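You operate a simulated robot arm through the tools that you are given. There is no shell and no other tool.

Carry out the task below with a simulated robot arm. There is one attempt and no reset: what you move stays moved.

TASK
Set the controls near the beige table. At the end: the tester lever is set to locked; the teal tester switch is switched off; the minutes dial is turned to 15; the program dial is turned to 2; whatever was shut is shut again. Leave all else as you found it, and nothing knocked over. The tester lever goes to its stop.

It is judged by the outcome, as a careful person would: the job done as asked, and still so three seconds after it is handed in. It fails if anything else is knocked over, pushed out of place, dropped, spilled or broken.

THE ROBOT
A 7-joint arm with a two-finger gripper, fixed in place. Base frame: the origin is at the foot of the arm, x ahead of it, y to its left, z up; the work surface is at about z = 0.805. Readings come in m, degrees, newtons and seconds.
With the tool pointing down near the work surface it reaches from about 0.34 to 0.72 m from the base axis. Its first joint turns from -66.0 to 66.0 degrees. Payload 2.45 kg.
The tool frame sits at the grasp point between the pads (the TCP): z along the fingers, y along the line on which they close. The tips reach 0.026 m beyond it. Largest opening 0.096 m; the body of the gripper starts 0.069 m behind the TCP.
Orientation is told as [roll, pitch, yaw] about the base's x, y, z axes, in that order, counted from this pose: with the fingers straight down and closing along the base's y, the tool's x points along the base's -x, its y along +y and its z along -z.

THE INTERFACE
- The arm moves only by the tool drive_tool. Its argument "rows" is a list of rows, each an object (a shift or turn left out is 0, a gripper value left out holds the last) with "claw": the gripper command, from -1 (shut) to 1 (fully open), values between in proportion; "dp": the shift along the base's x, y, z in mm, a list of three; "dr": the turn, a rotation vector about the base's x, y, z in degrees, a list of three. In form: [{"claw": claw, "dp": [dx, dy, dz], "dr": [rx, ry, rz]}, ...]. A call has 1 to 20 rows; each row shifts and turns the commanded pose from where the row before left it. Rows are played at 5 a second. More than 0.05 m and 8.6 degrees between two rows, or a gripper value outside its range, and nothing of the call is played. Where a pose cannot be reached the arm comes as near as it can. A force on the tool above 40 N (or 10 N above the force at the start of the call, whichever is more), or a blocked arm, ends the call early, and 0.2 s more pass. Each finger halts on what it meets, pressing with about 28 N; the grip force reading is that of the motor and also rises with nothing between the fingers. The clock runs only during rows and for 0.2 s after the last one: add rows that do not move to give the fingers time. The reply holds the time, the measured pose of the TCP, the force on the tool along the base axes, the opening and the grip force, in the units named above and with some noise, with the torque about the TCP (base axes, N m) and any sound that the robot's microphone picked up.
- Cameras (640 x 400 px; columns grow to the right, rows downward): "scene" is fixed at [0.1681, -0.4088, 1.3947]; the picture's right is [0.82, -0.57, 0.00], its down [-0.43, -0.62, -0.65] and it looks along [0.37, 0.54, -0.76] (base axes); focal length 299 px, centre (320, 200). "wrist" rides on the gripper at [0.082, 0.003, -0.098] in the tool frame; the picture's right is [-0.04, 1.00, 0.00], its down [-0.73, -0.03, -0.68] and it looks along [-0.68, -0.03, 0.73] (tool axes); focal length 256 px, centre (320, 200). There is no depth. A picture from a camera that has moved, and an enlarged one, comes with that camera's place and axes in the base frame and with its lens. The place of the scene camera against the robot may be out by one fixed shift of up to 0.025 m in any direction.
- camera(camera): a new picture of that camera. The clock stands still meanwhile.
- enlarge(camera, box): a new picture of the part [left, top, right, bottom] of that camera's present view, enlarged. The clock stands still meanwhile.
- sign_off(): hands the job in; it is judged then, once.

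Nothing tells you positions but the pictures and the camera data. Unless the task says otherwise, let go and move clear before handing in.

The tools are called after "Call:" as a command line: name --argument value ..., lists and objects as JSON in quotes. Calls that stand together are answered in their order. drive_tool: Moves the arm, as the interface text tells. Its arguments: {"type":"object","properties":{"rows":{"type":"array","items":{"type":"object","properties":{"claw":{"type":"number"},"dp":{"type":"array","items":{"type":"number"}},"dr":{"type":"array","items":{"type":"number"}}}}}},"required":["rows"]} The other tools are called the same way: camera (camera) takes a picture; enlarge (camera, box) takes an enlarged picture of a part of a camera's view; sign_off () hands the job in.

At the start:

```text
t: 0.0
eef_pos: [0.4341, -0.1891, 1.1515]
ee_rot: [0.0, 0.0, 0.0]
contact_force: [-0.7, 0.2, 0.0]
torque: [0.02, 0.03, -0.01]
grip_width: 0.0961
finger_force: 0.1
```

scene: 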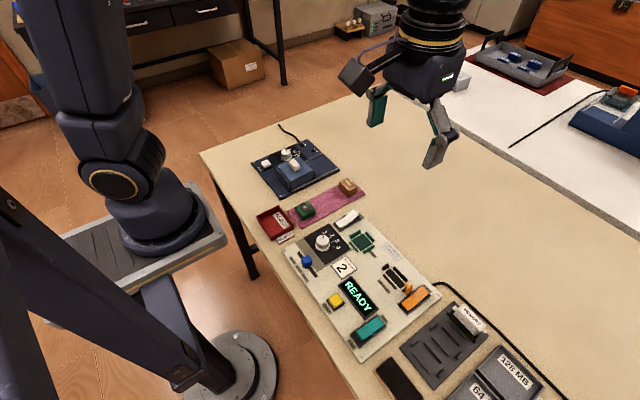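
wrist: 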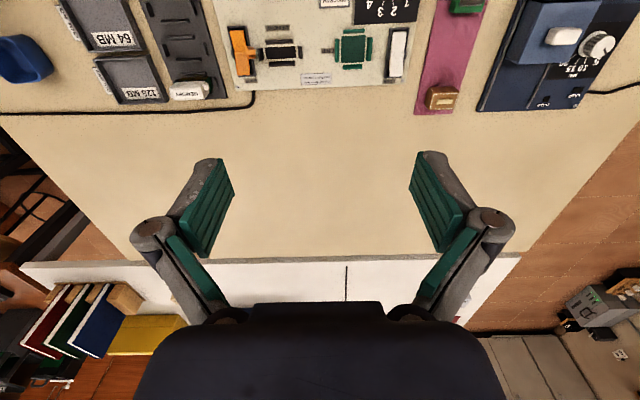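

I see a beige table with a tester board (READY display, a knob, blue lever, orange/teal switches) and a dark blue unit with a dial and a white knob. I'll look closer before moving anything.

Call:
enlarge --camera "scene" --box '[280, 200, 440, 300]'

Call:
enlarge --camera "scene" --box '[240, 120, 370, 210]'

Call:
enlarge --camera "scene" --box '[310, 260, 450, 370]'

Call:
enlarge --camera "scene" --box '[370, 280, 560, 400]'

Call:
enlarge --camera "wrist" --box '[220, 0, 640, 130]'

```text
4.00 times, centred on (360, 250) of scene
camera zoom: at [0.1681, -0.4088, 1.3947], right [0.82, -0.57, 0.0], down [-0.43, -0.62, -0.65], along [0.37, 0.54, -0.76], focal length 1196 px, centre (160, 0)
```

zoom: 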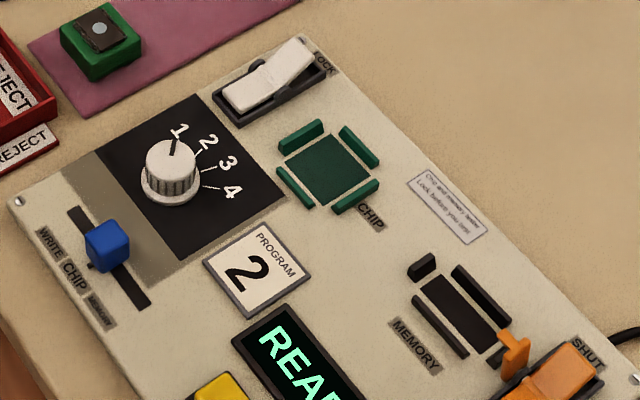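

```text
4.44 times, centred on (305, 165) of scene
camera zoom: at [0.1681, -0.4088, 1.3947], right [0.82, -0.57, 0.0], down [-0.43, -0.62, -0.65], along [0.37, 0.54, -0.76], focal length 1329 px, centre (387, 356)
```

zoom: 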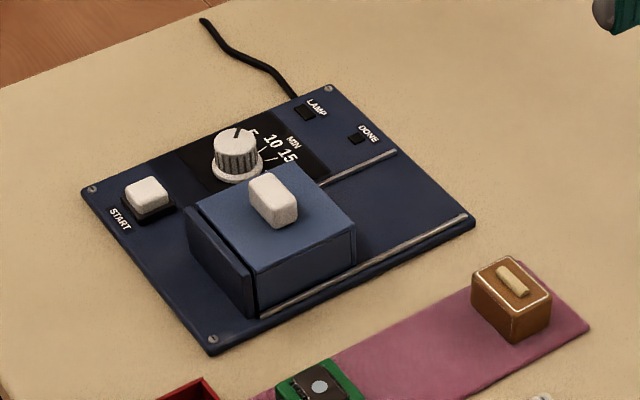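

```text
3.64 times, centred on (380, 315) of scene
camera zoom: at [0.1681, -0.4088, 1.3947], right [0.82, -0.57, 0.0], down [-0.43, -0.62, -0.65], along [0.37, 0.54, -0.76], focal length 1087 px, centre (102, -218)
```

zoom: 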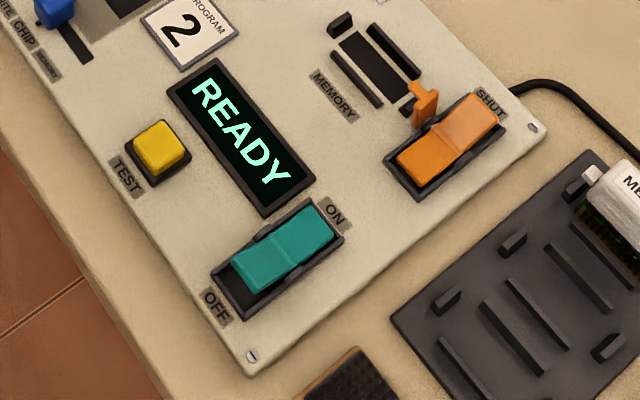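

```text
3.33 times, centred on (465, 340) of scene
camera zoom: at [0.1681, -0.4088, 1.3947], right [0.82, -0.57, 0.0], down [-0.43, -0.62, -0.65], along [0.37, 0.54, -0.76], focal length 996 px, centre (-163, -267)
```

zoom: 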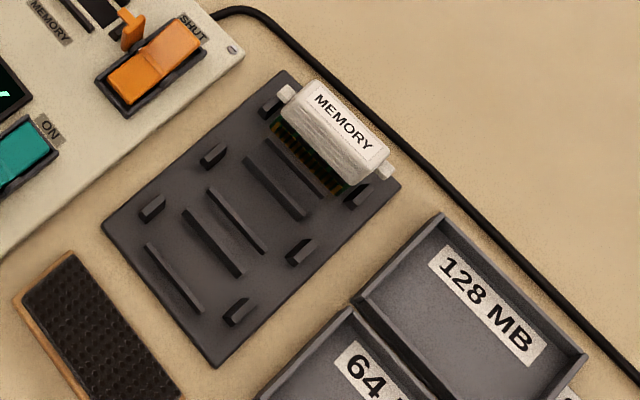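

```text
1.52 times, centred on (430, 65) of wrist
camera zoom: at [0.3528, -0.187, 1.2497], right [0.04, 1.0, 0.0], down [0.73, -0.03, 0.68], along [0.68, -0.03, -0.73], focal length 390 px, centre (152, 406)
```

zoom: 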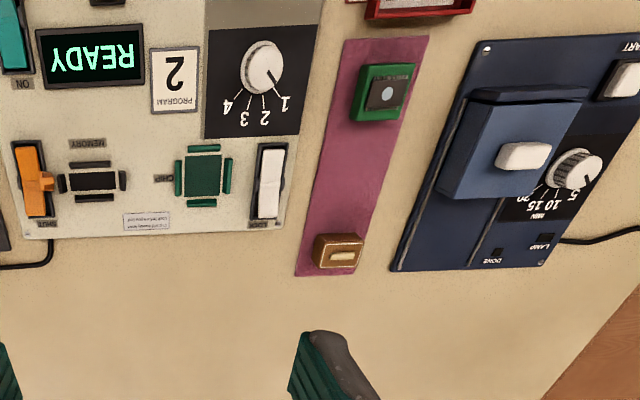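

The tester board holds a white LOCK lever, a program dial, a teal ON/OFF switch and an orange latch. The blue unit has the minutes dial beside a sliding cover. I'll move the wrist camera nearer for a better look.

Call:
drive_tool --rows '[{"dp": [-18, 22, -33], "claw": -1}, {"dp": [-18, 22, -33]}, {"dp": [-18, 22, -33]}, {"dp": [-20, 22, -33]}, {"dp": [0, 0, 0]}, {"dp": [0, 0, 0]}]'

```text
t: 1.4
eef_pos: [0.3592, -0.0997, 1.0205]
ee_rot: [0.1, 0.0, 0.2]
contact_force: [-0.1, 0.4, 0.1]
torque: [0.0, -0.04, -0.01]
grip_width: 0.0001
finger_force: 28.0
```

Call:
camera --camera "wrist"

Call:
enlarge --camera "wrist" --box '[240, 0, 440, 125]'

Call:
enlarge --camera "scene" --box '[320, 200, 370, 240]'

```text
taken
camera wrist: at [0.2784, -0.0975, 1.1184], right [0.04, 1.0, 0.0], down [0.73, -0.03, 0.68], along [0.68, -0.03, -0.73], focal length 256 px, centre (320, 200)
```

wrist: 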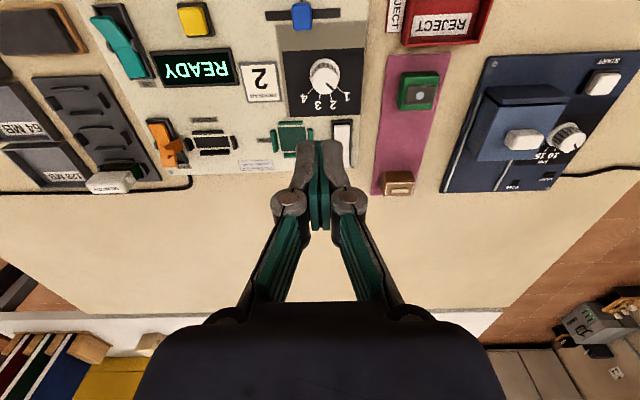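

```text
3.20 times, centred on (340, 62) of wrist
camera zoom: at [0.2784, -0.0975, 1.1184], right [0.04, 1.0, 0.0], down [0.73, -0.03, 0.68], along [0.68, -0.03, -0.73], focal length 819 px, centre (256, 640)
```

zoom: 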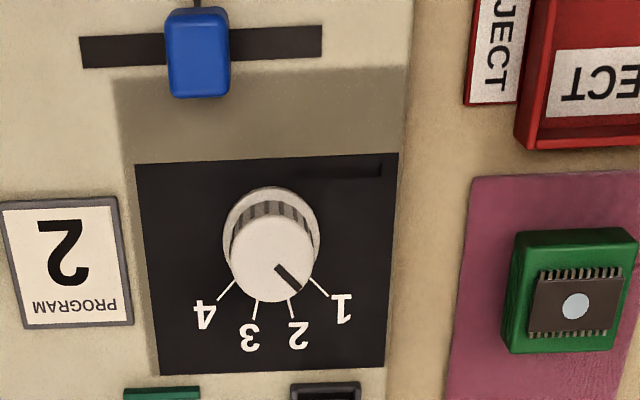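

```text
10.00 times, centred on (345, 220) of scene
camera zoom: at [0.1681, -0.4088, 1.3947], right [0.82, -0.57, 0.0], down [-0.43, -0.62, -0.65], along [0.37, 0.54, -0.76], focal length 2989 px, centre (70, 0)
```

zoom: 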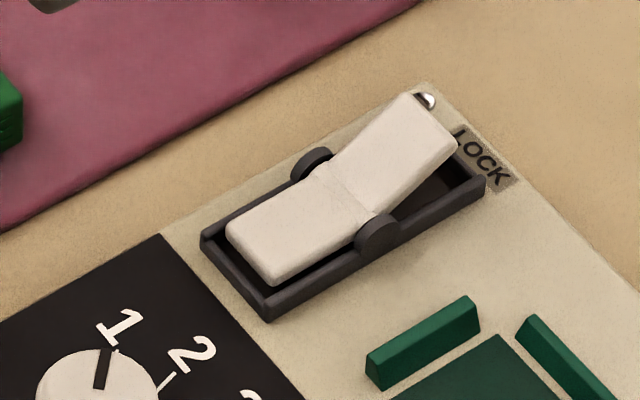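

Call:
enlarge --camera "scene" --box '[345, 305, 410, 355]'

Call:
enlarge --camera "scene" --box '[380, 260, 440, 320]'

Call:
enlarge --camera "wrist" --box '[430, 40, 640, 200]'

Call:
enlarge --camera "scene" --box '[245, 130, 345, 205]'

Call:
enlarge --camera "wrist" --box '[70, 0, 250, 190]'

```text
8.00 times, centred on (378, 330) of scene
camera zoom: at [0.1681, -0.4088, 1.3947], right [0.82, -0.57, 0.0], down [-0.43, -0.62, -0.65], along [0.37, 0.54, -0.76], focal length 2392 px, centre (-140, -840)
```

zoom: 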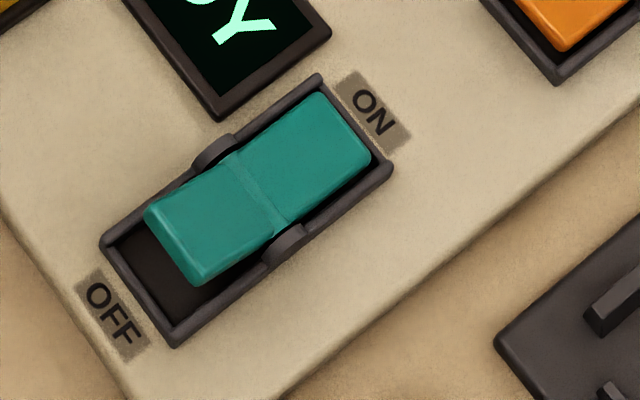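

```text
6.67 times, centred on (410, 290) of scene
camera zoom: at [0.1681, -0.4088, 1.3947], right [0.82, -0.57, 0.0], down [-0.43, -0.62, -0.65], along [0.37, 0.54, -0.76], focal length 1993 px, centre (-280, -400)
```

zoom: 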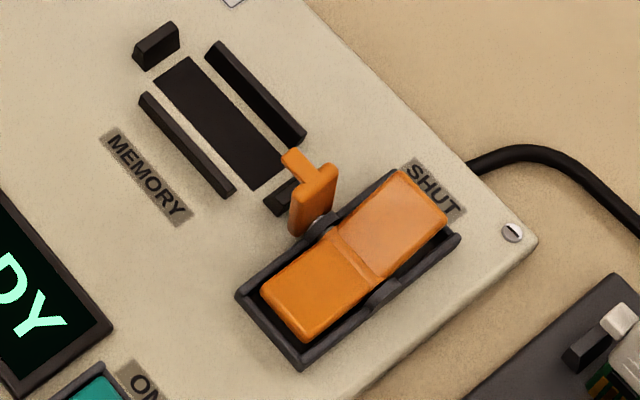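

```text
2.50 times, centred on (535, 120) of wrist
camera zoom: at [0.2784, -0.0975, 1.1184], right [0.04, 1.0, 0.0], down [0.73, -0.03, 0.68], along [0.68, -0.03, -0.73], focal length 640 px, centre (-218, 400)
```

zoom: 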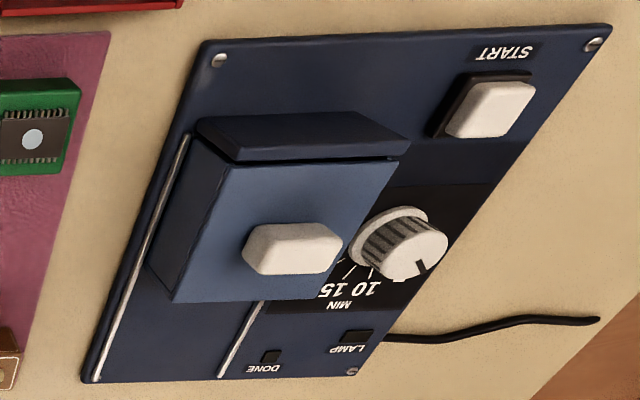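

```text
5.33 times, centred on (295, 168) of scene
camera zoom: at [0.1681, -0.4088, 1.3947], right [0.82, -0.57, 0.0], down [-0.43, -0.62, -0.65], along [0.37, 0.54, -0.76], focal length 1594 px, centre (453, 373)
```

zoom: 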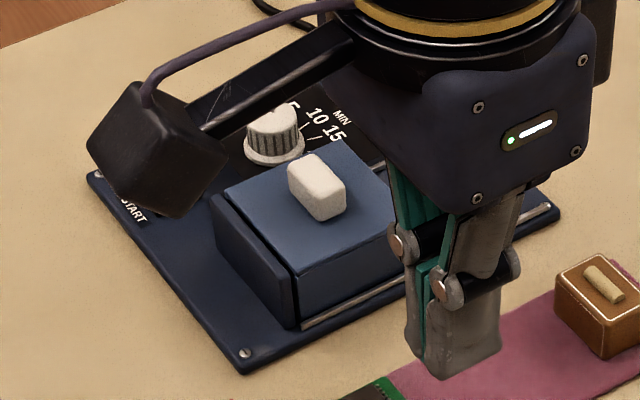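

```text
2.11 times, centred on (160, 95) of wrist
camera zoom: at [0.2784, -0.0975, 1.1184], right [0.04, 1.0, 0.0], down [0.73, -0.03, 0.68], along [0.68, -0.03, -0.73], focal length 539 px, centre (657, 421)
```

zoom: 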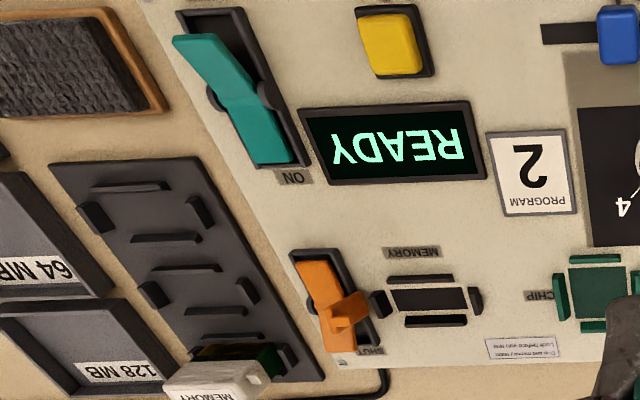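

The white LOCK lever has its LOCK end up (unlocked), and the teal switch has its OFF end up (on). Next I'll move over the blue unit to measure its dial and cover.

Call:
drive_tool --rows '[{"dp": [0, 45, 0]}, {"dp": [0, 45, 0]}, {"dp": [0, 45, 0]}, {"dp": [0, 45, 0]}, {"dp": [10, 40, 0]}, {"dp": [0, 0, 0]}, {"dp": [0, 0, 0]}]'

Call:
camera --camera "wrist"

Call:
enlarge --camera "wrist" --box '[200, 0, 440, 150]'

```text
t: 3.0
eef_pos: [0.3726, 0.1191, 1.0197]
ee_rot: [0.0, -0.1, 0.1]
contact_force: [0.2, -0.1, 0.0]
torque: [0.0, 0.01, 0.0]
grip_width: 0.0002
finger_force: 28.2
```

```text
taken
camera wrist: at [0.2908, 0.1205, 1.1178], right [0.04, 1.0, 0.0], down [0.73, -0.03, 0.68], along [0.68, -0.03, -0.73], focal length 256 px, centre (320, 200)
```

wrist: 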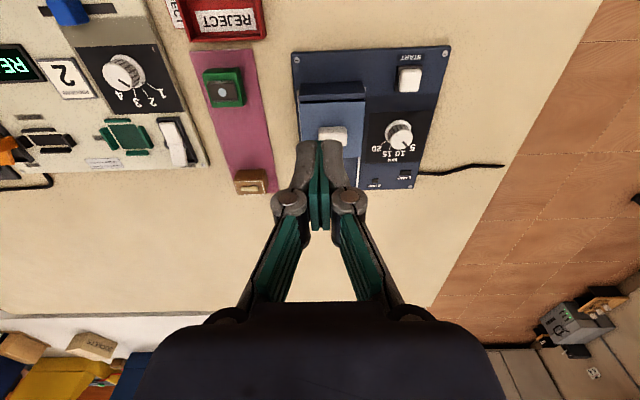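

```text
2.67 times, centred on (320, 75) of wrist
camera zoom: at [0.2908, 0.1205, 1.1178], right [0.04, 1.0, 0.0], down [0.73, -0.03, 0.68], along [0.68, -0.03, -0.73], focal length 683 px, centre (320, 533)
```

zoom: 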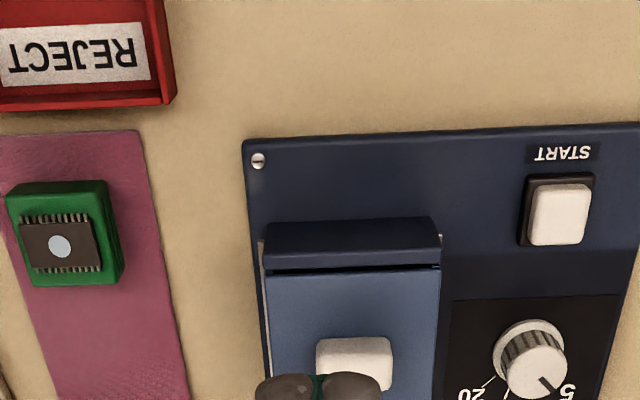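

Call:
drive_tool --rows '[{"dp": [-5, 45, -15]}, {"dp": [-5, 45, -15]}, {"dp": [0, 45, -15]}, {"dp": [0, 0, 0]}, {"dp": [0, 0, 0]}]'

Call:
camera --camera "wrist"

Call:
enlarge --camera "wrist" --box '[120, 0, 360, 150]'

Call:
enlarge --camera "scene" --box '[245, 130, 345, 205]'

```text
t: 4.2
eef_pos: [0.3593, 0.2556, 0.973]
ee_rot: [0.0, 0.0, 0.0]
contact_force: [0.2, 0.3, 0.2]
torque: [0.04, -0.02, 0.03]
grip_width: 0.0
finger_force: 28.1
```

```text
taken
camera wrist: at [0.2789, 0.258, 1.0718], right [0.04, 1.0, 0.0], down [0.73, -0.03, 0.68], along [0.68, -0.03, -0.73], focal length 256 px, centre (320, 200)
```

wrist: 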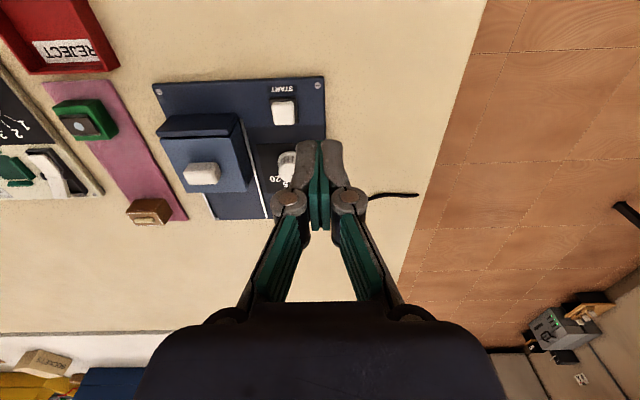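

```text
2.67 times, centred on (240, 75) of wrist
camera zoom: at [0.2789, 0.258, 1.0718], right [0.04, 1.0, 0.0], down [0.73, -0.03, 0.68], along [0.68, -0.03, -0.73], focal length 683 px, centre (533, 533)
```

zoom: 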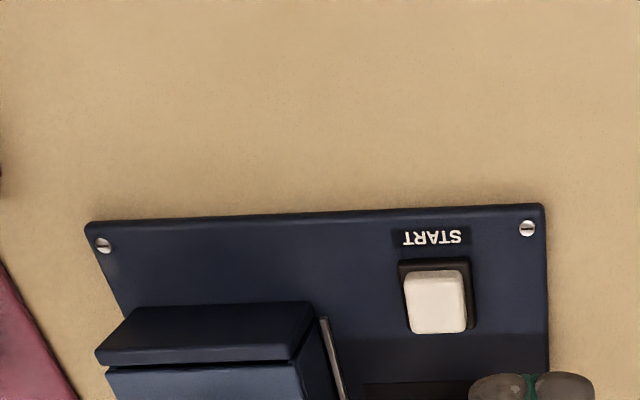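

```text
5.33 times, centred on (295, 168) of scene
camera zoom: at [0.1681, -0.4088, 1.3947], right [0.82, -0.57, 0.0], down [-0.43, -0.62, -0.65], along [0.37, 0.54, -0.76], focal length 1594 px, centre (453, 373)
```

zoom: 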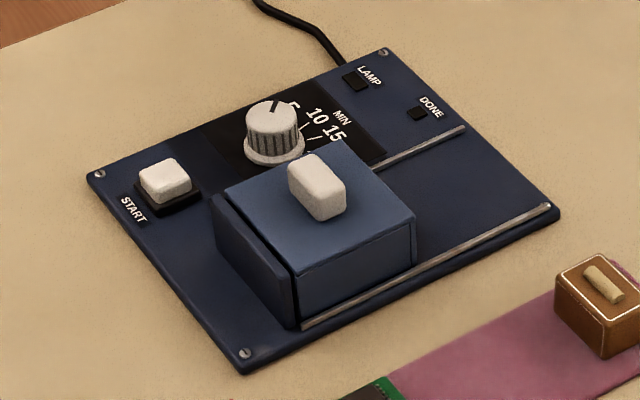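

Call:
drive_tool --rows '[{"dp": [-5, -15, 0], "claw": 1}, {"dp": [-5, -15, 0]}, {"dp": [0, 0, 0]}, {"dp": [0, 0, 0]}, {"dp": [0, 0, 0]}, {"dp": [0, 0, 0]}, {"dp": [0, 0, 0]}]'

Call:
camera --camera "wrist"

Call:
enlarge --camera "wrist" --box '[180, 70, 420, 220]'

```text
t: 5.8
eef_pos: [0.3476, 0.2239, 0.9737]
ee_rot: [0.0, -0.1, 0.1]
contact_force: [-0.5, -0.1, 0.7]
torque: [-0.05, -0.05, 0.0]
grip_width: 0.096
finger_force: 0.1
```

```text
taken
camera wrist: at [0.2674, 0.2264, 1.0724], right [0.04, 1.0, 0.0], down [0.73, -0.03, 0.68], along [0.68, -0.03, -0.73], focal length 256 px, centre (320, 200)
```

wrist: 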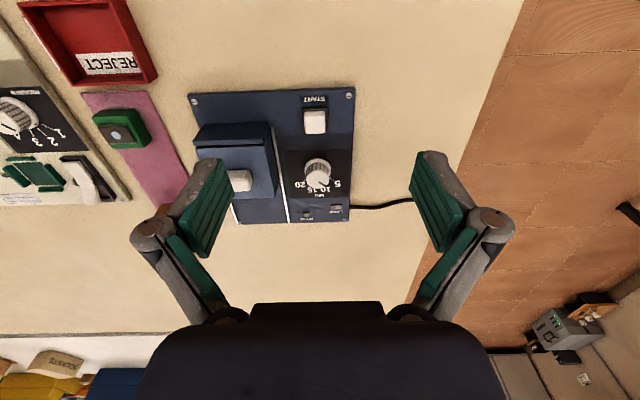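

```text
2.67 times, centred on (300, 145) of wrist
camera zoom: at [0.2674, 0.2264, 1.0724], right [0.04, 1.0, 0.0], down [0.73, -0.03, 0.68], along [0.68, -0.03, -0.73], focal length 683 px, centre (373, 347)
```

zoom: 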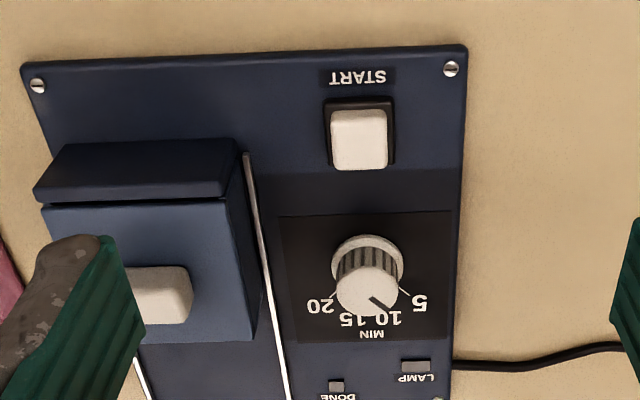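

Call:
enlarge --camera "wrist" --box '[280, 140, 360, 200]'

Call:
enlarge --camera "scene" --box '[275, 140, 325, 175]'

```text
6.67 times, centred on (320, 170) of wrist
camera zoom: at [0.2674, 0.2264, 1.0724], right [0.04, 1.0, 0.0], down [0.73, -0.03, 0.68], along [0.68, -0.03, -0.73], focal length 1707 px, centre (320, 400)
```

zoom: 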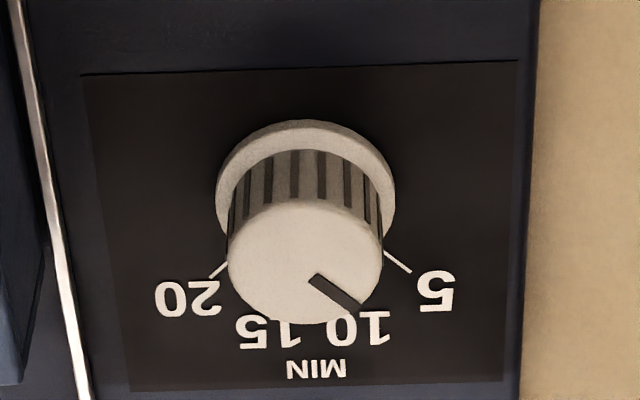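

```text
11.43 times, centred on (300, 158) of scene
camera zoom: at [0.1681, -0.4088, 1.3947], right [0.82, -0.57, 0.0], down [-0.43, -0.62, -0.65], along [0.37, 0.54, -0.76], focal length 3416 px, centre (549, 686)
```

zoom: 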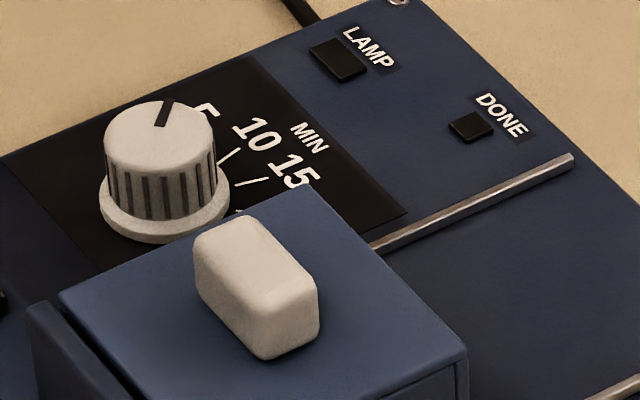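

The minutes dial sits at about (0.454, 0.215), pointing to 5, and there's enough room beside the cover that it can stay shut. I'll bring the TCP above the dial with a partial opening to check the alignment.

Call:
drive_tool --rows '[{"dp": [27, -2, 0], "claw": 0.2}, {"dp": [27, -2, 0]}, {"dp": [27, -2, 0]}, {"dp": [25, -2, -15]}, {"dp": [0, 0, -15]}, {"dp": [0, 0, -10]}, {"dp": [0, 0, 0]}, {"dp": [0, 0, 0]}]'

Call:
camera --camera "wrist"

Call:
enlarge --camera "wrist" --box '[240, 60, 400, 160]'

Call:
enlarge --camera "scene" --box '[245, 100, 365, 205]'

```text
t: 7.6
eef_pos: [0.4543, 0.2144, 0.9331]
ee_rot: [0.1, -0.1, 0.2]
contact_force: [0.4, -0.3, 0.9]
torque: [-0.02, -0.02, 0.0]
grip_width: 0.0574
finger_force: 0.1
```

```text
taken
camera wrist: at [0.3744, 0.2169, 1.0313], right [0.04, 1.0, 0.0], down [0.73, -0.03, 0.68], along [0.68, -0.03, -0.73], focal length 256 px, centre (320, 200)
```

wrist: 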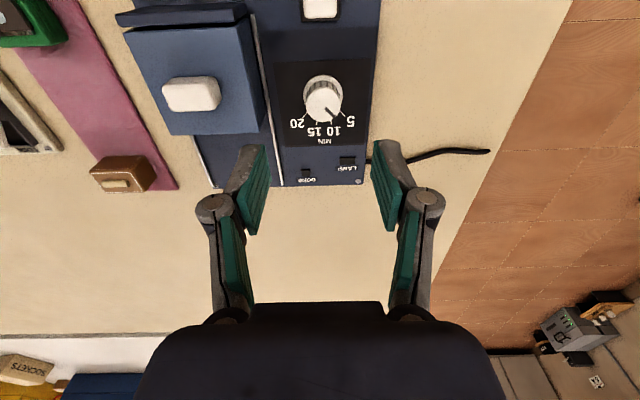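

```text
4.00 times, centred on (320, 110) of wrist
camera zoom: at [0.3744, 0.2169, 1.0313], right [0.04, 1.0, 0.0], down [0.73, -0.03, 0.68], along [0.68, -0.03, -0.73], focal length 1024 px, centre (320, 560)
```

zoom: 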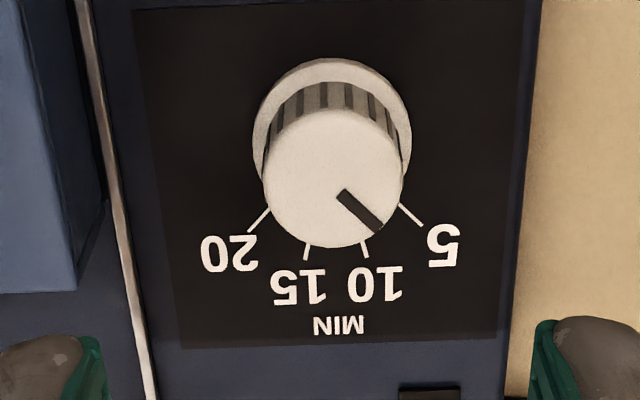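

```text
3.81 times, centred on (305, 152) of scene
camera zoom: at [0.1681, -0.4088, 1.3947], right [0.82, -0.57, 0.0], down [-0.43, -0.62, -0.65], along [0.37, 0.54, -0.76], focal length 1139 px, centre (377, 381)
```

zoom: 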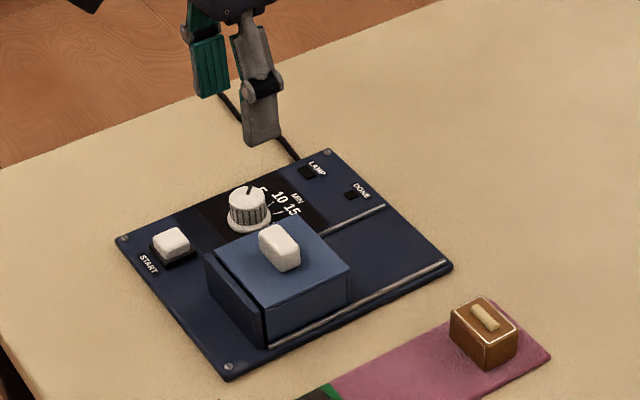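

The dial centre is at about (0.455, 0.2157) with its top near z 0.836, and its ticks are roughly 29° apart. I'll pre-turn the gripper by +30° and come down around the knob.

Call:
drive_tool --rows '[{"dp": [0, 0, 0], "dr": [0, 0, 7.5], "claw": 0.0}, {"dr": [0, 0, 7.5]}, {"dr": [0, 0, 7.5]}, {"dr": [0, 0, 7.5]}, {"dp": [0.7, 1.3, -25]}, {"dp": [0, 0, -25]}, {"dp": [0, 0, -15]}, {"dp": [0, 0, 0]}, {"dp": [0, 0, 0]}]'

Call:
camera --camera "wrist"

Call:
enlarge --camera "scene" --box '[245, 110, 345, 195]'

```text
t: 9.6
eef_pos: [0.4559, 0.2174, 0.8683]
ee_rot: [0.0, 0.0, 30.1]
contact_force: [0.4, -0.2, -0.3]
torque: [0.01, 0.02, -0.01]
grip_width: 0.048
finger_force: 0.1
```

```text
taken
camera wrist: at [0.3839, 0.1778, 0.9674], right [-0.47, 0.88, 0.0], down [0.65, 0.34, 0.68], along [0.6, 0.32, -0.73], focal length 256 px, centre (320, 200)
```

wrist: 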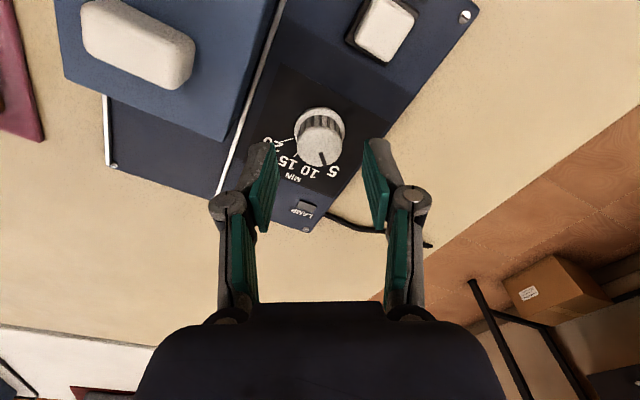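

```text
4.71 times, centred on (295, 152) of scene
camera zoom: at [0.1681, -0.4088, 1.3947], right [0.82, -0.57, 0.0], down [-0.43, -0.62, -0.65], along [0.37, 0.54, -0.76], focal length 1407 px, centre (438, 424)
```

zoom: 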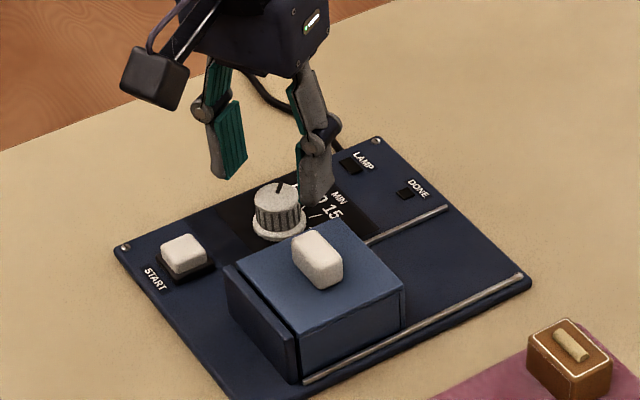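

Call:
enlarge --camera "wrist" --box '[240, 90, 400, 190]'

```text
4.00 times, centred on (320, 140) of wrist
camera zoom: at [0.3839, 0.1778, 0.9674], right [-0.47, 0.88, 0.0], down [0.65, 0.34, 0.68], along [0.6, 0.32, -0.73], focal length 1024 px, centre (320, 440)
```

zoom: 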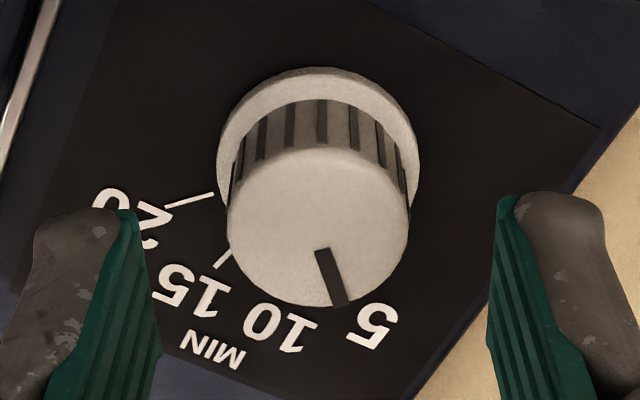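

Alignment is within about 2 mm. I'll descend the remaining distance and close on the knob.

Call:
drive_tool --rows '[{"dp": [-0.8, -1.5, -10]}, {"dp": [0, 0, -8]}, {"dp": [0, 0, 0]}, {"dp": [0, 0, 0], "claw": -1}, {"dp": [0, 0, 0]}, {"dp": [0, 0, 0]}, {"dp": [0, 0, 0]}]'

```text
t: 11.2
eef_pos: [0.4542, 0.2156, 0.8508]
ee_rot: [0.2, 0.1, 30.1]
contact_force: [-3.5, 7.6, -0.7]
torque: [0.25, 0.04, 0.04]
grip_width: 0.0265
finger_force: 45.2
```

The knob is held. Now I'll turn clockwise (seen from above), from 5 towards 15.

Call:
drive_tool --rows '[{"dp": [-0.4, 0.7, 0]}, {"dr": [0, 0, -6]}, {"dr": [0, 0, -6]}, {"dr": [0, 0, -6]}, {"dr": [0, 0, -6]}, {"dr": [0, 0, -6]}, {"dp": [0, 0, 0]}]'

Call:
enlarge --camera "wrist" --box '[240, 90, 400, 190]'

```text
t: 12.8
eef_pos: [0.4549, 0.217, 0.8515]
ee_rot: [-0.1, 0.1, 0.1]
contact_force: [-1.2, 9.6, -7.5]
torque: [0.2, 0.08, 0.02]
grip_width: 0.0269
finger_force: 44.9
```

```text
4.00 times, centred on (320, 140) of wrist
camera zoom: at [0.374, 0.2194, 0.9497], right [0.04, 1.0, 0.0], down [0.73, -0.03, 0.68], along [0.68, -0.03, -0.73], focal length 1024 px, centre (320, 440)
```

zoom: 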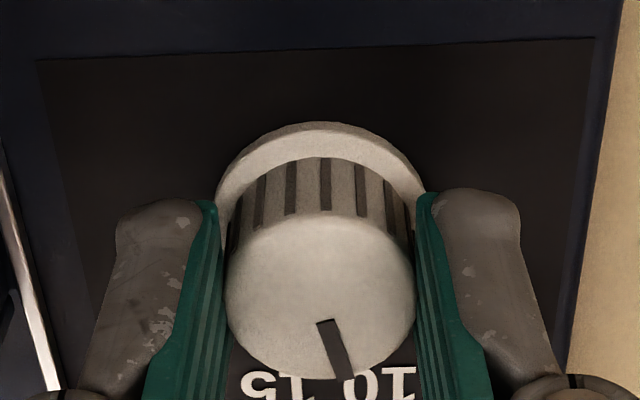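

Call:
drive_tool --rows '[{"dr": [0, 0, -6]}, {"dr": [0, 0, -6]}, {"dr": [0, 0, -6]}, {"dr": [0, 0, -6]}, {"dr": [0, 0, -5]}, {"dp": [0, 0, 0]}, {"dp": [0, 0, 0], "claw": 0.0}, {"dp": [0, 0, 0]}, {"dp": [0, 0, 0]}, {"dp": [0, 0, 15]}, {"dp": [0, 0, 25]}, {"dp": [0, 0, 25]}, {"dp": [0, 0, 0]}]'

Call:
camera --camera "wrist"

Call:
enlarge --camera "wrist" --box '[240, 60, 400, 160]'

```text
t: 15.6
eef_pos: [0.4555, 0.2161, 0.9155]
ee_rot: [0.0, -0.1, -29.0]
contact_force: [0.0, -0.1, -0.1]
torque: [-0.04, -0.01, -0.02]
grip_width: 0.0481
finger_force: 0.1
```

```text
taken
camera wrist: at [0.3865, 0.2574, 1.0145], right [0.52, 0.85, 0.0], down [0.63, -0.38, 0.68], along [0.58, -0.35, -0.73], focal length 256 px, centre (320, 200)
```

wrist: 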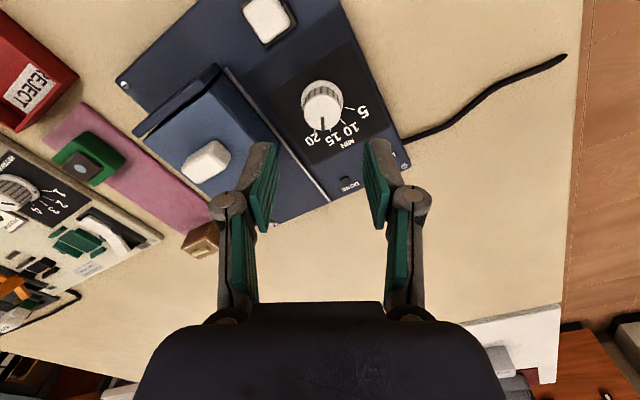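

```text
4.00 times, centred on (320, 110) of wrist
camera zoom: at [0.3865, 0.2574, 1.0145], right [0.52, 0.85, 0.0], down [0.63, -0.38, 0.68], along [0.58, -0.35, -0.73], focal length 1024 px, centre (320, 560)
```

zoom: 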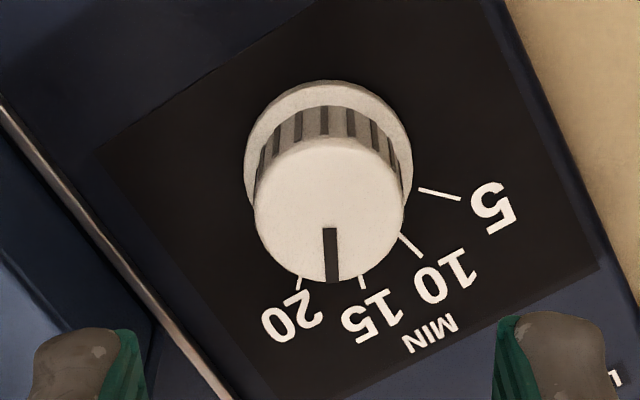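

Call:
enlarge --camera "wrist" --box '[290, 70, 370, 140]'

Call:
enlarge --camera "scene" --box '[275, 135, 325, 175]'

```text
5.71 times, centred on (330, 105) of wrist
camera zoom: at [0.3865, 0.2574, 1.0145], right [0.52, 0.85, 0.0], down [0.63, -0.38, 0.68], along [0.58, -0.35, -0.73], focal length 1463 px, centre (263, 743)
```

zoom: 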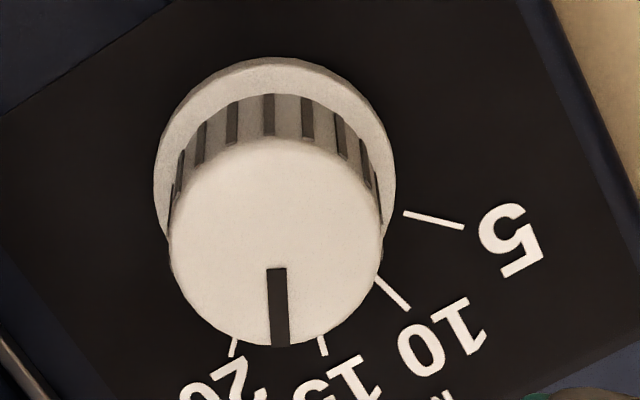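

```text
10.00 times, centred on (300, 155) of scene
camera zoom: at [0.1681, -0.4088, 1.3947], right [0.82, -0.57, 0.0], down [-0.43, -0.62, -0.65], along [0.37, 0.54, -0.76], focal length 2989 px, centre (520, 650)
```

zoom: 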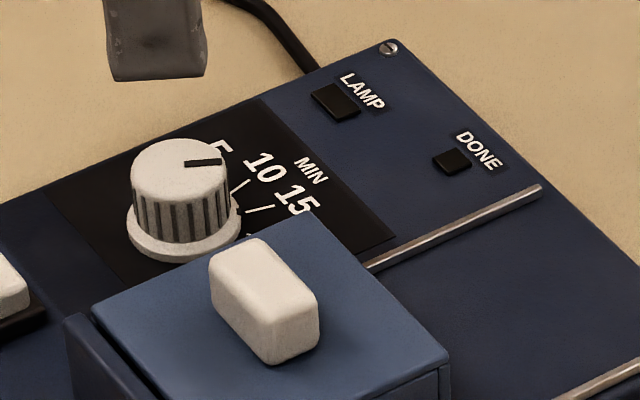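

The pointer ended about 12° past 15. I'll grip again, check the pointer while it's held, and correct.

Call:
drive_tool --rows '[{"dp": [0, 0, -25]}, {"dp": [0, 0, -25]}, {"dp": [0, 0, -14]}, {"dp": [0, 0, 0]}, {"dp": [0, 0, 0], "claw": -1}, {"dp": [0, 0, 0]}, {"dp": [0, 0, 0]}, {"dp": [0, 0, 0]}]'

Call:
enlarge --camera "wrist" --box '[280, 110, 360, 180]'

```text
t: 17.4
eef_pos: [0.4562, 0.2177, 0.8527]
ee_rot: [0.2, 0.0, -28.9]
contact_force: [9.1, 15.8, -9.7]
torque: [0.3, -0.57, 0.02]
grip_width: 0.0266
finger_force: 44.8
```

```text
5.71 times, centred on (320, 145) of wrist
camera zoom: at [0.3867, 0.2585, 0.951], right [0.52, 0.86, 0.0], down [0.63, -0.38, 0.68], along [0.58, -0.35, -0.73], focal length 1463 px, centre (320, 514)
```

zoom: 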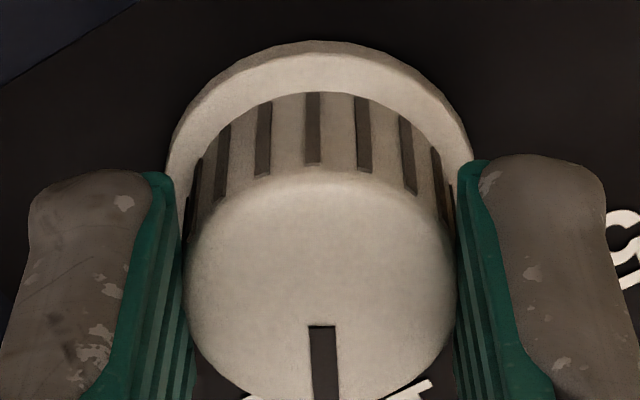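

Call:
drive_tool --rows '[{"dp": [0.8, 1.5, 0]}, {"dp": [0, 0, 0], "dr": [0, 0, 6]}, {"dr": [0, 0, 6]}, {"dp": [0, 0, 0]}, {"dp": [0, 0, 0]}]'

Call:
enlarge --camera "wrist" --box '[280, 110, 360, 180]'

Call:
enlarge --camera "scene" --box '[275, 135, 325, 175]'

```text
t: 18.6
eef_pos: [0.4562, 0.2175, 0.8539]
ee_rot: [0.0, 0.0, -16.9]
contact_force: [1.3, 2.2, 21.6]
torque: [0.07, 0.24, 0.01]
grip_width: 0.0267
finger_force: 44.9
```

```text
5.71 times, centred on (320, 145) of wrist
camera zoom: at [0.3798, 0.2433, 0.9511], right [0.33, 0.94, 0.0], down [0.69, -0.24, 0.68], along [0.64, -0.22, -0.73], focal length 1463 px, centre (320, 514)
```

zoom: 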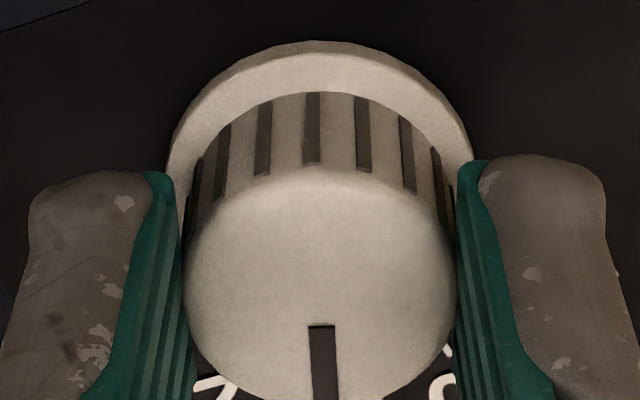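

```text
10.00 times, centred on (300, 155) of scene
camera zoom: at [0.1678, -0.409, 1.3947], right [0.82, -0.57, 0.0], down [-0.43, -0.62, -0.65], along [0.37, 0.54, -0.76], focal length 2989 px, centre (520, 650)
```

zoom: 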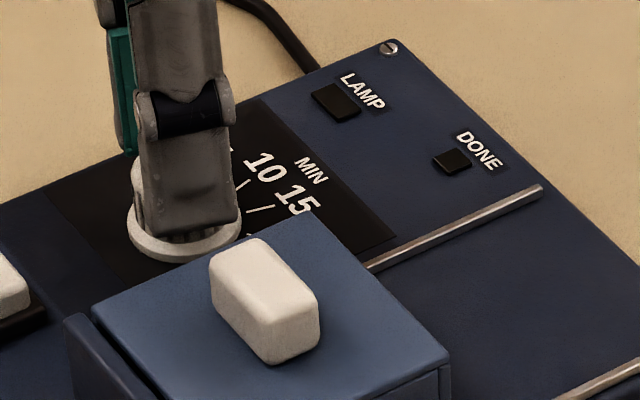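

Call:
drive_tool --rows '[{"dp": [0, 0, 0], "claw": -0.3}, {"dp": [0, 0, 0]}, {"dp": [0, 0, 0]}]'

Call:
enlarge --camera "wrist" --box '[260, 100, 380, 190]'

```text
t: 19.4
eef_pos: [0.4571, 0.2179, 0.853]
ee_rot: [0.1, 0.0, -16.9]
contact_force: [0.4, -0.2, 0.3]
torque: [-0.02, 0.02, 0.02]
grip_width: 0.0337
finger_force: 0.0
```

```text
4.44 times, centred on (320, 145) of wrist
camera zoom: at [0.3797, 0.2436, 0.9505], right [0.33, 0.94, 0.0], down [0.69, -0.24, 0.68], along [0.64, -0.22, -0.73], focal length 1138 px, centre (320, 444)
```

zoom: 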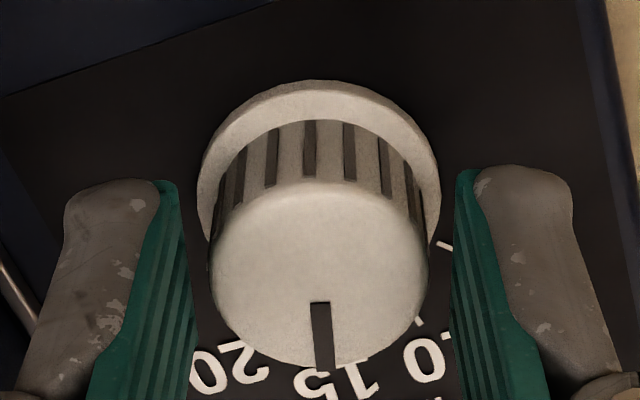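

Call:
drive_tool --rows '[{"dp": [0, 0, 15]}, {"dp": [0, 0, 25]}, {"dp": [0, 0, 25], "claw": 0.0}, {"dp": [0, 0, 0]}, {"dp": [0, 0, 0]}]'

Call:
enlarge --camera "wrist" --box '[280, 70, 360, 140]'

Call:
enlarge --camera "scene" --box '[275, 135, 325, 175]'

```text
t: 20.6
eef_pos: [0.4544, 0.218, 0.9164]
ee_rot: [0.0, 0.0, -16.9]
contact_force: [0.7, -0.2, 0.0]
torque: [0.01, 0.01, 0.0]
grip_width: 0.0481
finger_force: 0.1
```

```text
5.71 times, centred on (320, 105) of wrist
camera zoom: at [0.3788, 0.244, 1.0155], right [0.33, 0.94, 0.0], down [0.69, -0.24, 0.68], along [0.64, -0.22, -0.73], focal length 1463 px, centre (320, 743)
```

zoom: 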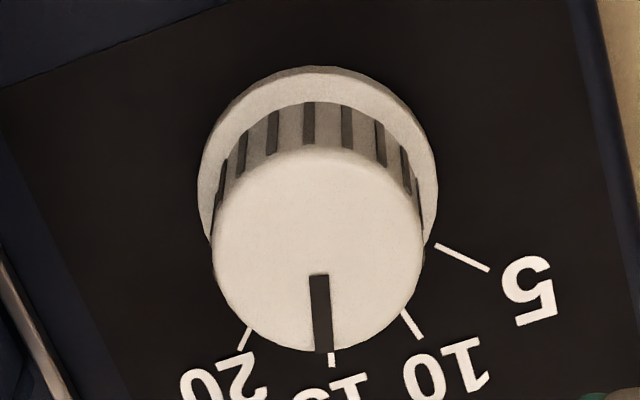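

```text
10.00 times, centred on (300, 155) of scene
camera zoom: at [0.1681, -0.4088, 1.3947], right [0.82, -0.57, 0.0], down [-0.43, -0.62, -0.65], along [0.37, 0.54, -0.76], focal length 2989 px, centre (520, 650)
```

zoom: 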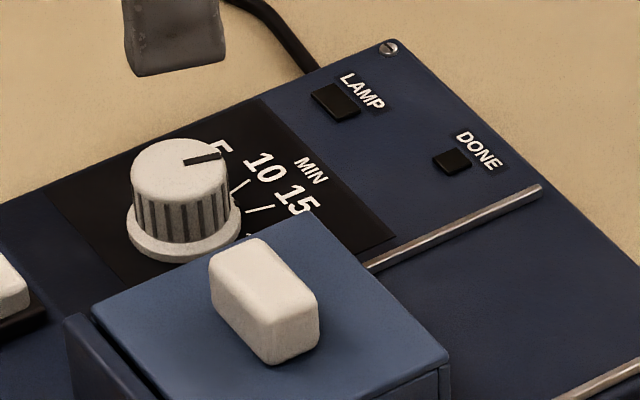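

Call:
enlarge --camera "wrist" --box '[300, 100, 344, 140]'

Call:
enlarge --camera "scene" --box '[284, 144, 308, 162]'

```text
10.00 times, centred on (322, 120) of wrist
camera zoom: at [0.3788, 0.244, 1.0155], right [0.33, 0.94, 0.0], down [0.69, -0.24, 0.68], along [0.64, -0.22, -0.73], focal length 2560 px, centre (300, 1000)
```

zoom: 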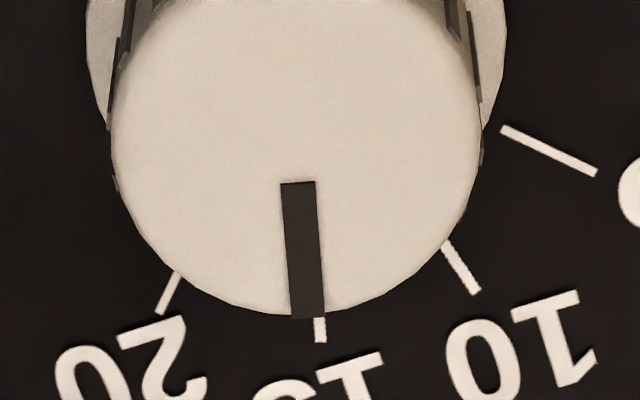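

```text
16.00 times, centred on (296, 153) of scene
camera zoom: at [0.1681, -0.4088, 1.3947], right [0.82, -0.57, 0.0], down [-0.43, -0.62, -0.65], along [0.37, 0.54, -0.76], focal length 4783 px, centre (704, 952)
```

zoom: 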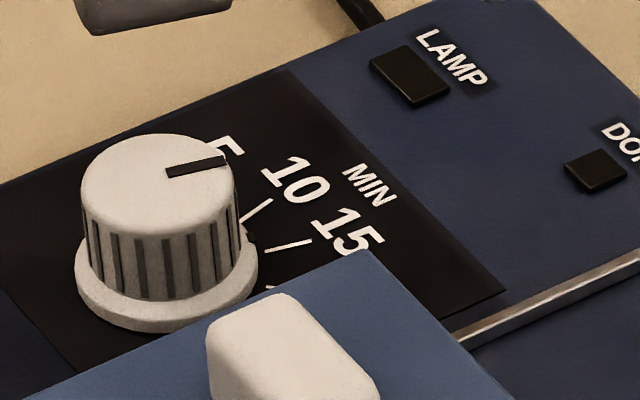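

The minutes dial now lines up with the 15 mark to within about 1°. Next is the program dial on the tester, near (0.371, -0.097); I'll move above it to inspect.

Call:
drive_tool --rows '[{"dp": [0, 0, 35]}, {"dp": [0, 0, 35]}, {"dp": [-10, -45, 0], "dr": [0, 0, 5.6]}, {"dp": [-12, -45, 0], "dr": [0, 0, 5.6]}, {"dp": [-12, -45, 0], "dr": [0, 0, 5.7]}, {"dp": [-12, -45, 0]}, {"dp": [-12, -45, 0]}, {"dp": [-12, -45, 0]}, {"dp": [-13, -45, -20]}, {"dp": [0, 0, -20]}, {"dp": [0, 0, 0]}, {"dp": [0, 0, 0]}]'

Call:
camera --camera "wrist"

Call:
enlarge --camera "wrist" --box '[240, 50, 400, 150]'

```text
refused: row 9 steps farther than a row can; nothing moved
```

```text
taken
camera wrist: at [0.3788, 0.244, 1.0155], right [0.33, 0.94, 0.0], down [0.69, -0.24, 0.68], along [0.64, -0.22, -0.73], focal length 256 px, centre (320, 200)
```

wrist: 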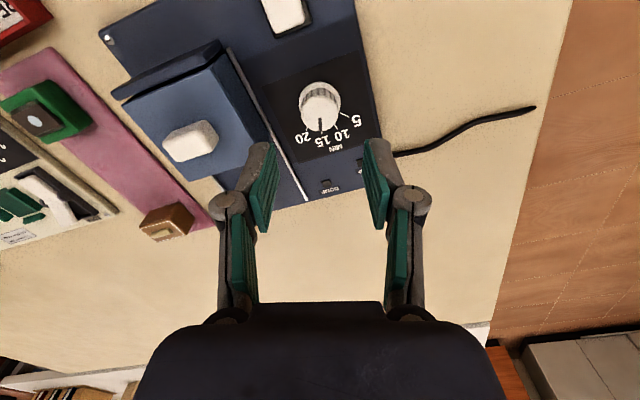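

```text
4.00 times, centred on (320, 100) of wrist
camera zoom: at [0.3788, 0.244, 1.0155], right [0.33, 0.94, 0.0], down [0.69, -0.24, 0.68], along [0.64, -0.22, -0.73], focal length 1024 px, centre (320, 600)
```

zoom: 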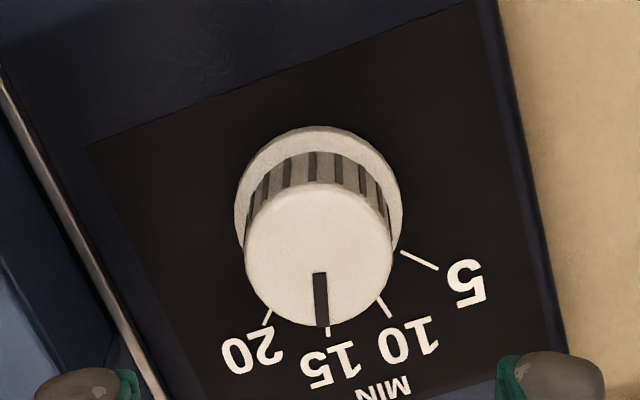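

One row stepped too far, so nothing moved. I'll repeat the same move with smaller steps.

Call:
drive_tool --rows '[{"dp": [0, 0, 35]}, {"dp": [0, 0, 35]}, {"dp": [-10, -40, 0], "dr": [0, 0, 5.6]}, {"dp": [-12, -40, 0], "dr": [0, 0, 5.6]}, {"dp": [-12, -40, 0], "dr": [0, 0, 5.7]}, {"dp": [-12, -40, 0]}, {"dp": [-12, -40, 0]}, {"dp": [-12, -40, 0]}, {"dp": [-13, -40, -10]}, {"dp": [0, -35, -15]}, {"dp": [0, 0, -20]}, {"dp": [0, 0, 0]}, {"dp": [0, 0, 0]}]'

Call:
camera --camera "wrist"

Call:
enlarge --camera "wrist" --box '[240, 50, 400, 150]'

```text
t: 23.4
eef_pos: [0.374, -0.0984, 0.9427]
ee_rot: [0.0, 0.0, 0.0]
contact_force: [1.0, -0.5, -0.2]
torque: [-0.03, -0.05, 0.02]
grip_width: 0.0477
finger_force: 0.1
```

```text
taken
camera wrist: at [0.2936, -0.0958, 1.0406], right [0.04, 1.0, 0.0], down [0.73, -0.03, 0.68], along [0.68, -0.03, -0.73], focal length 256 px, centre (320, 200)
```

wrist: 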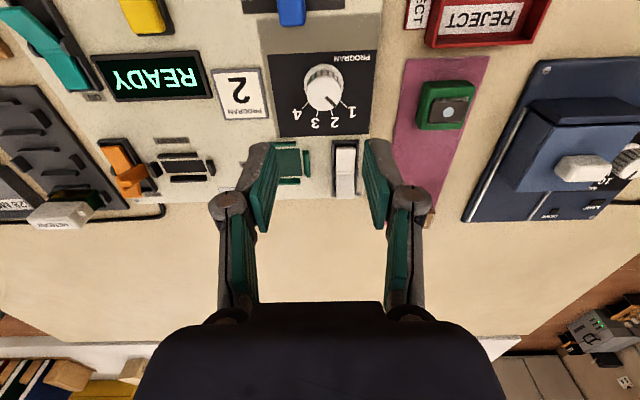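

```text
4.00 times, centred on (320, 100) of wrist
camera zoom: at [0.2936, -0.0958, 1.0406], right [0.04, 1.0, 0.0], down [0.73, -0.03, 0.68], along [0.68, -0.03, -0.73], focal length 1024 px, centre (320, 600)
```

zoom: 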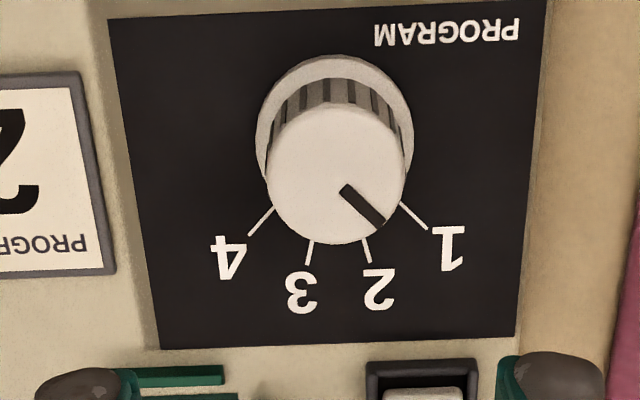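

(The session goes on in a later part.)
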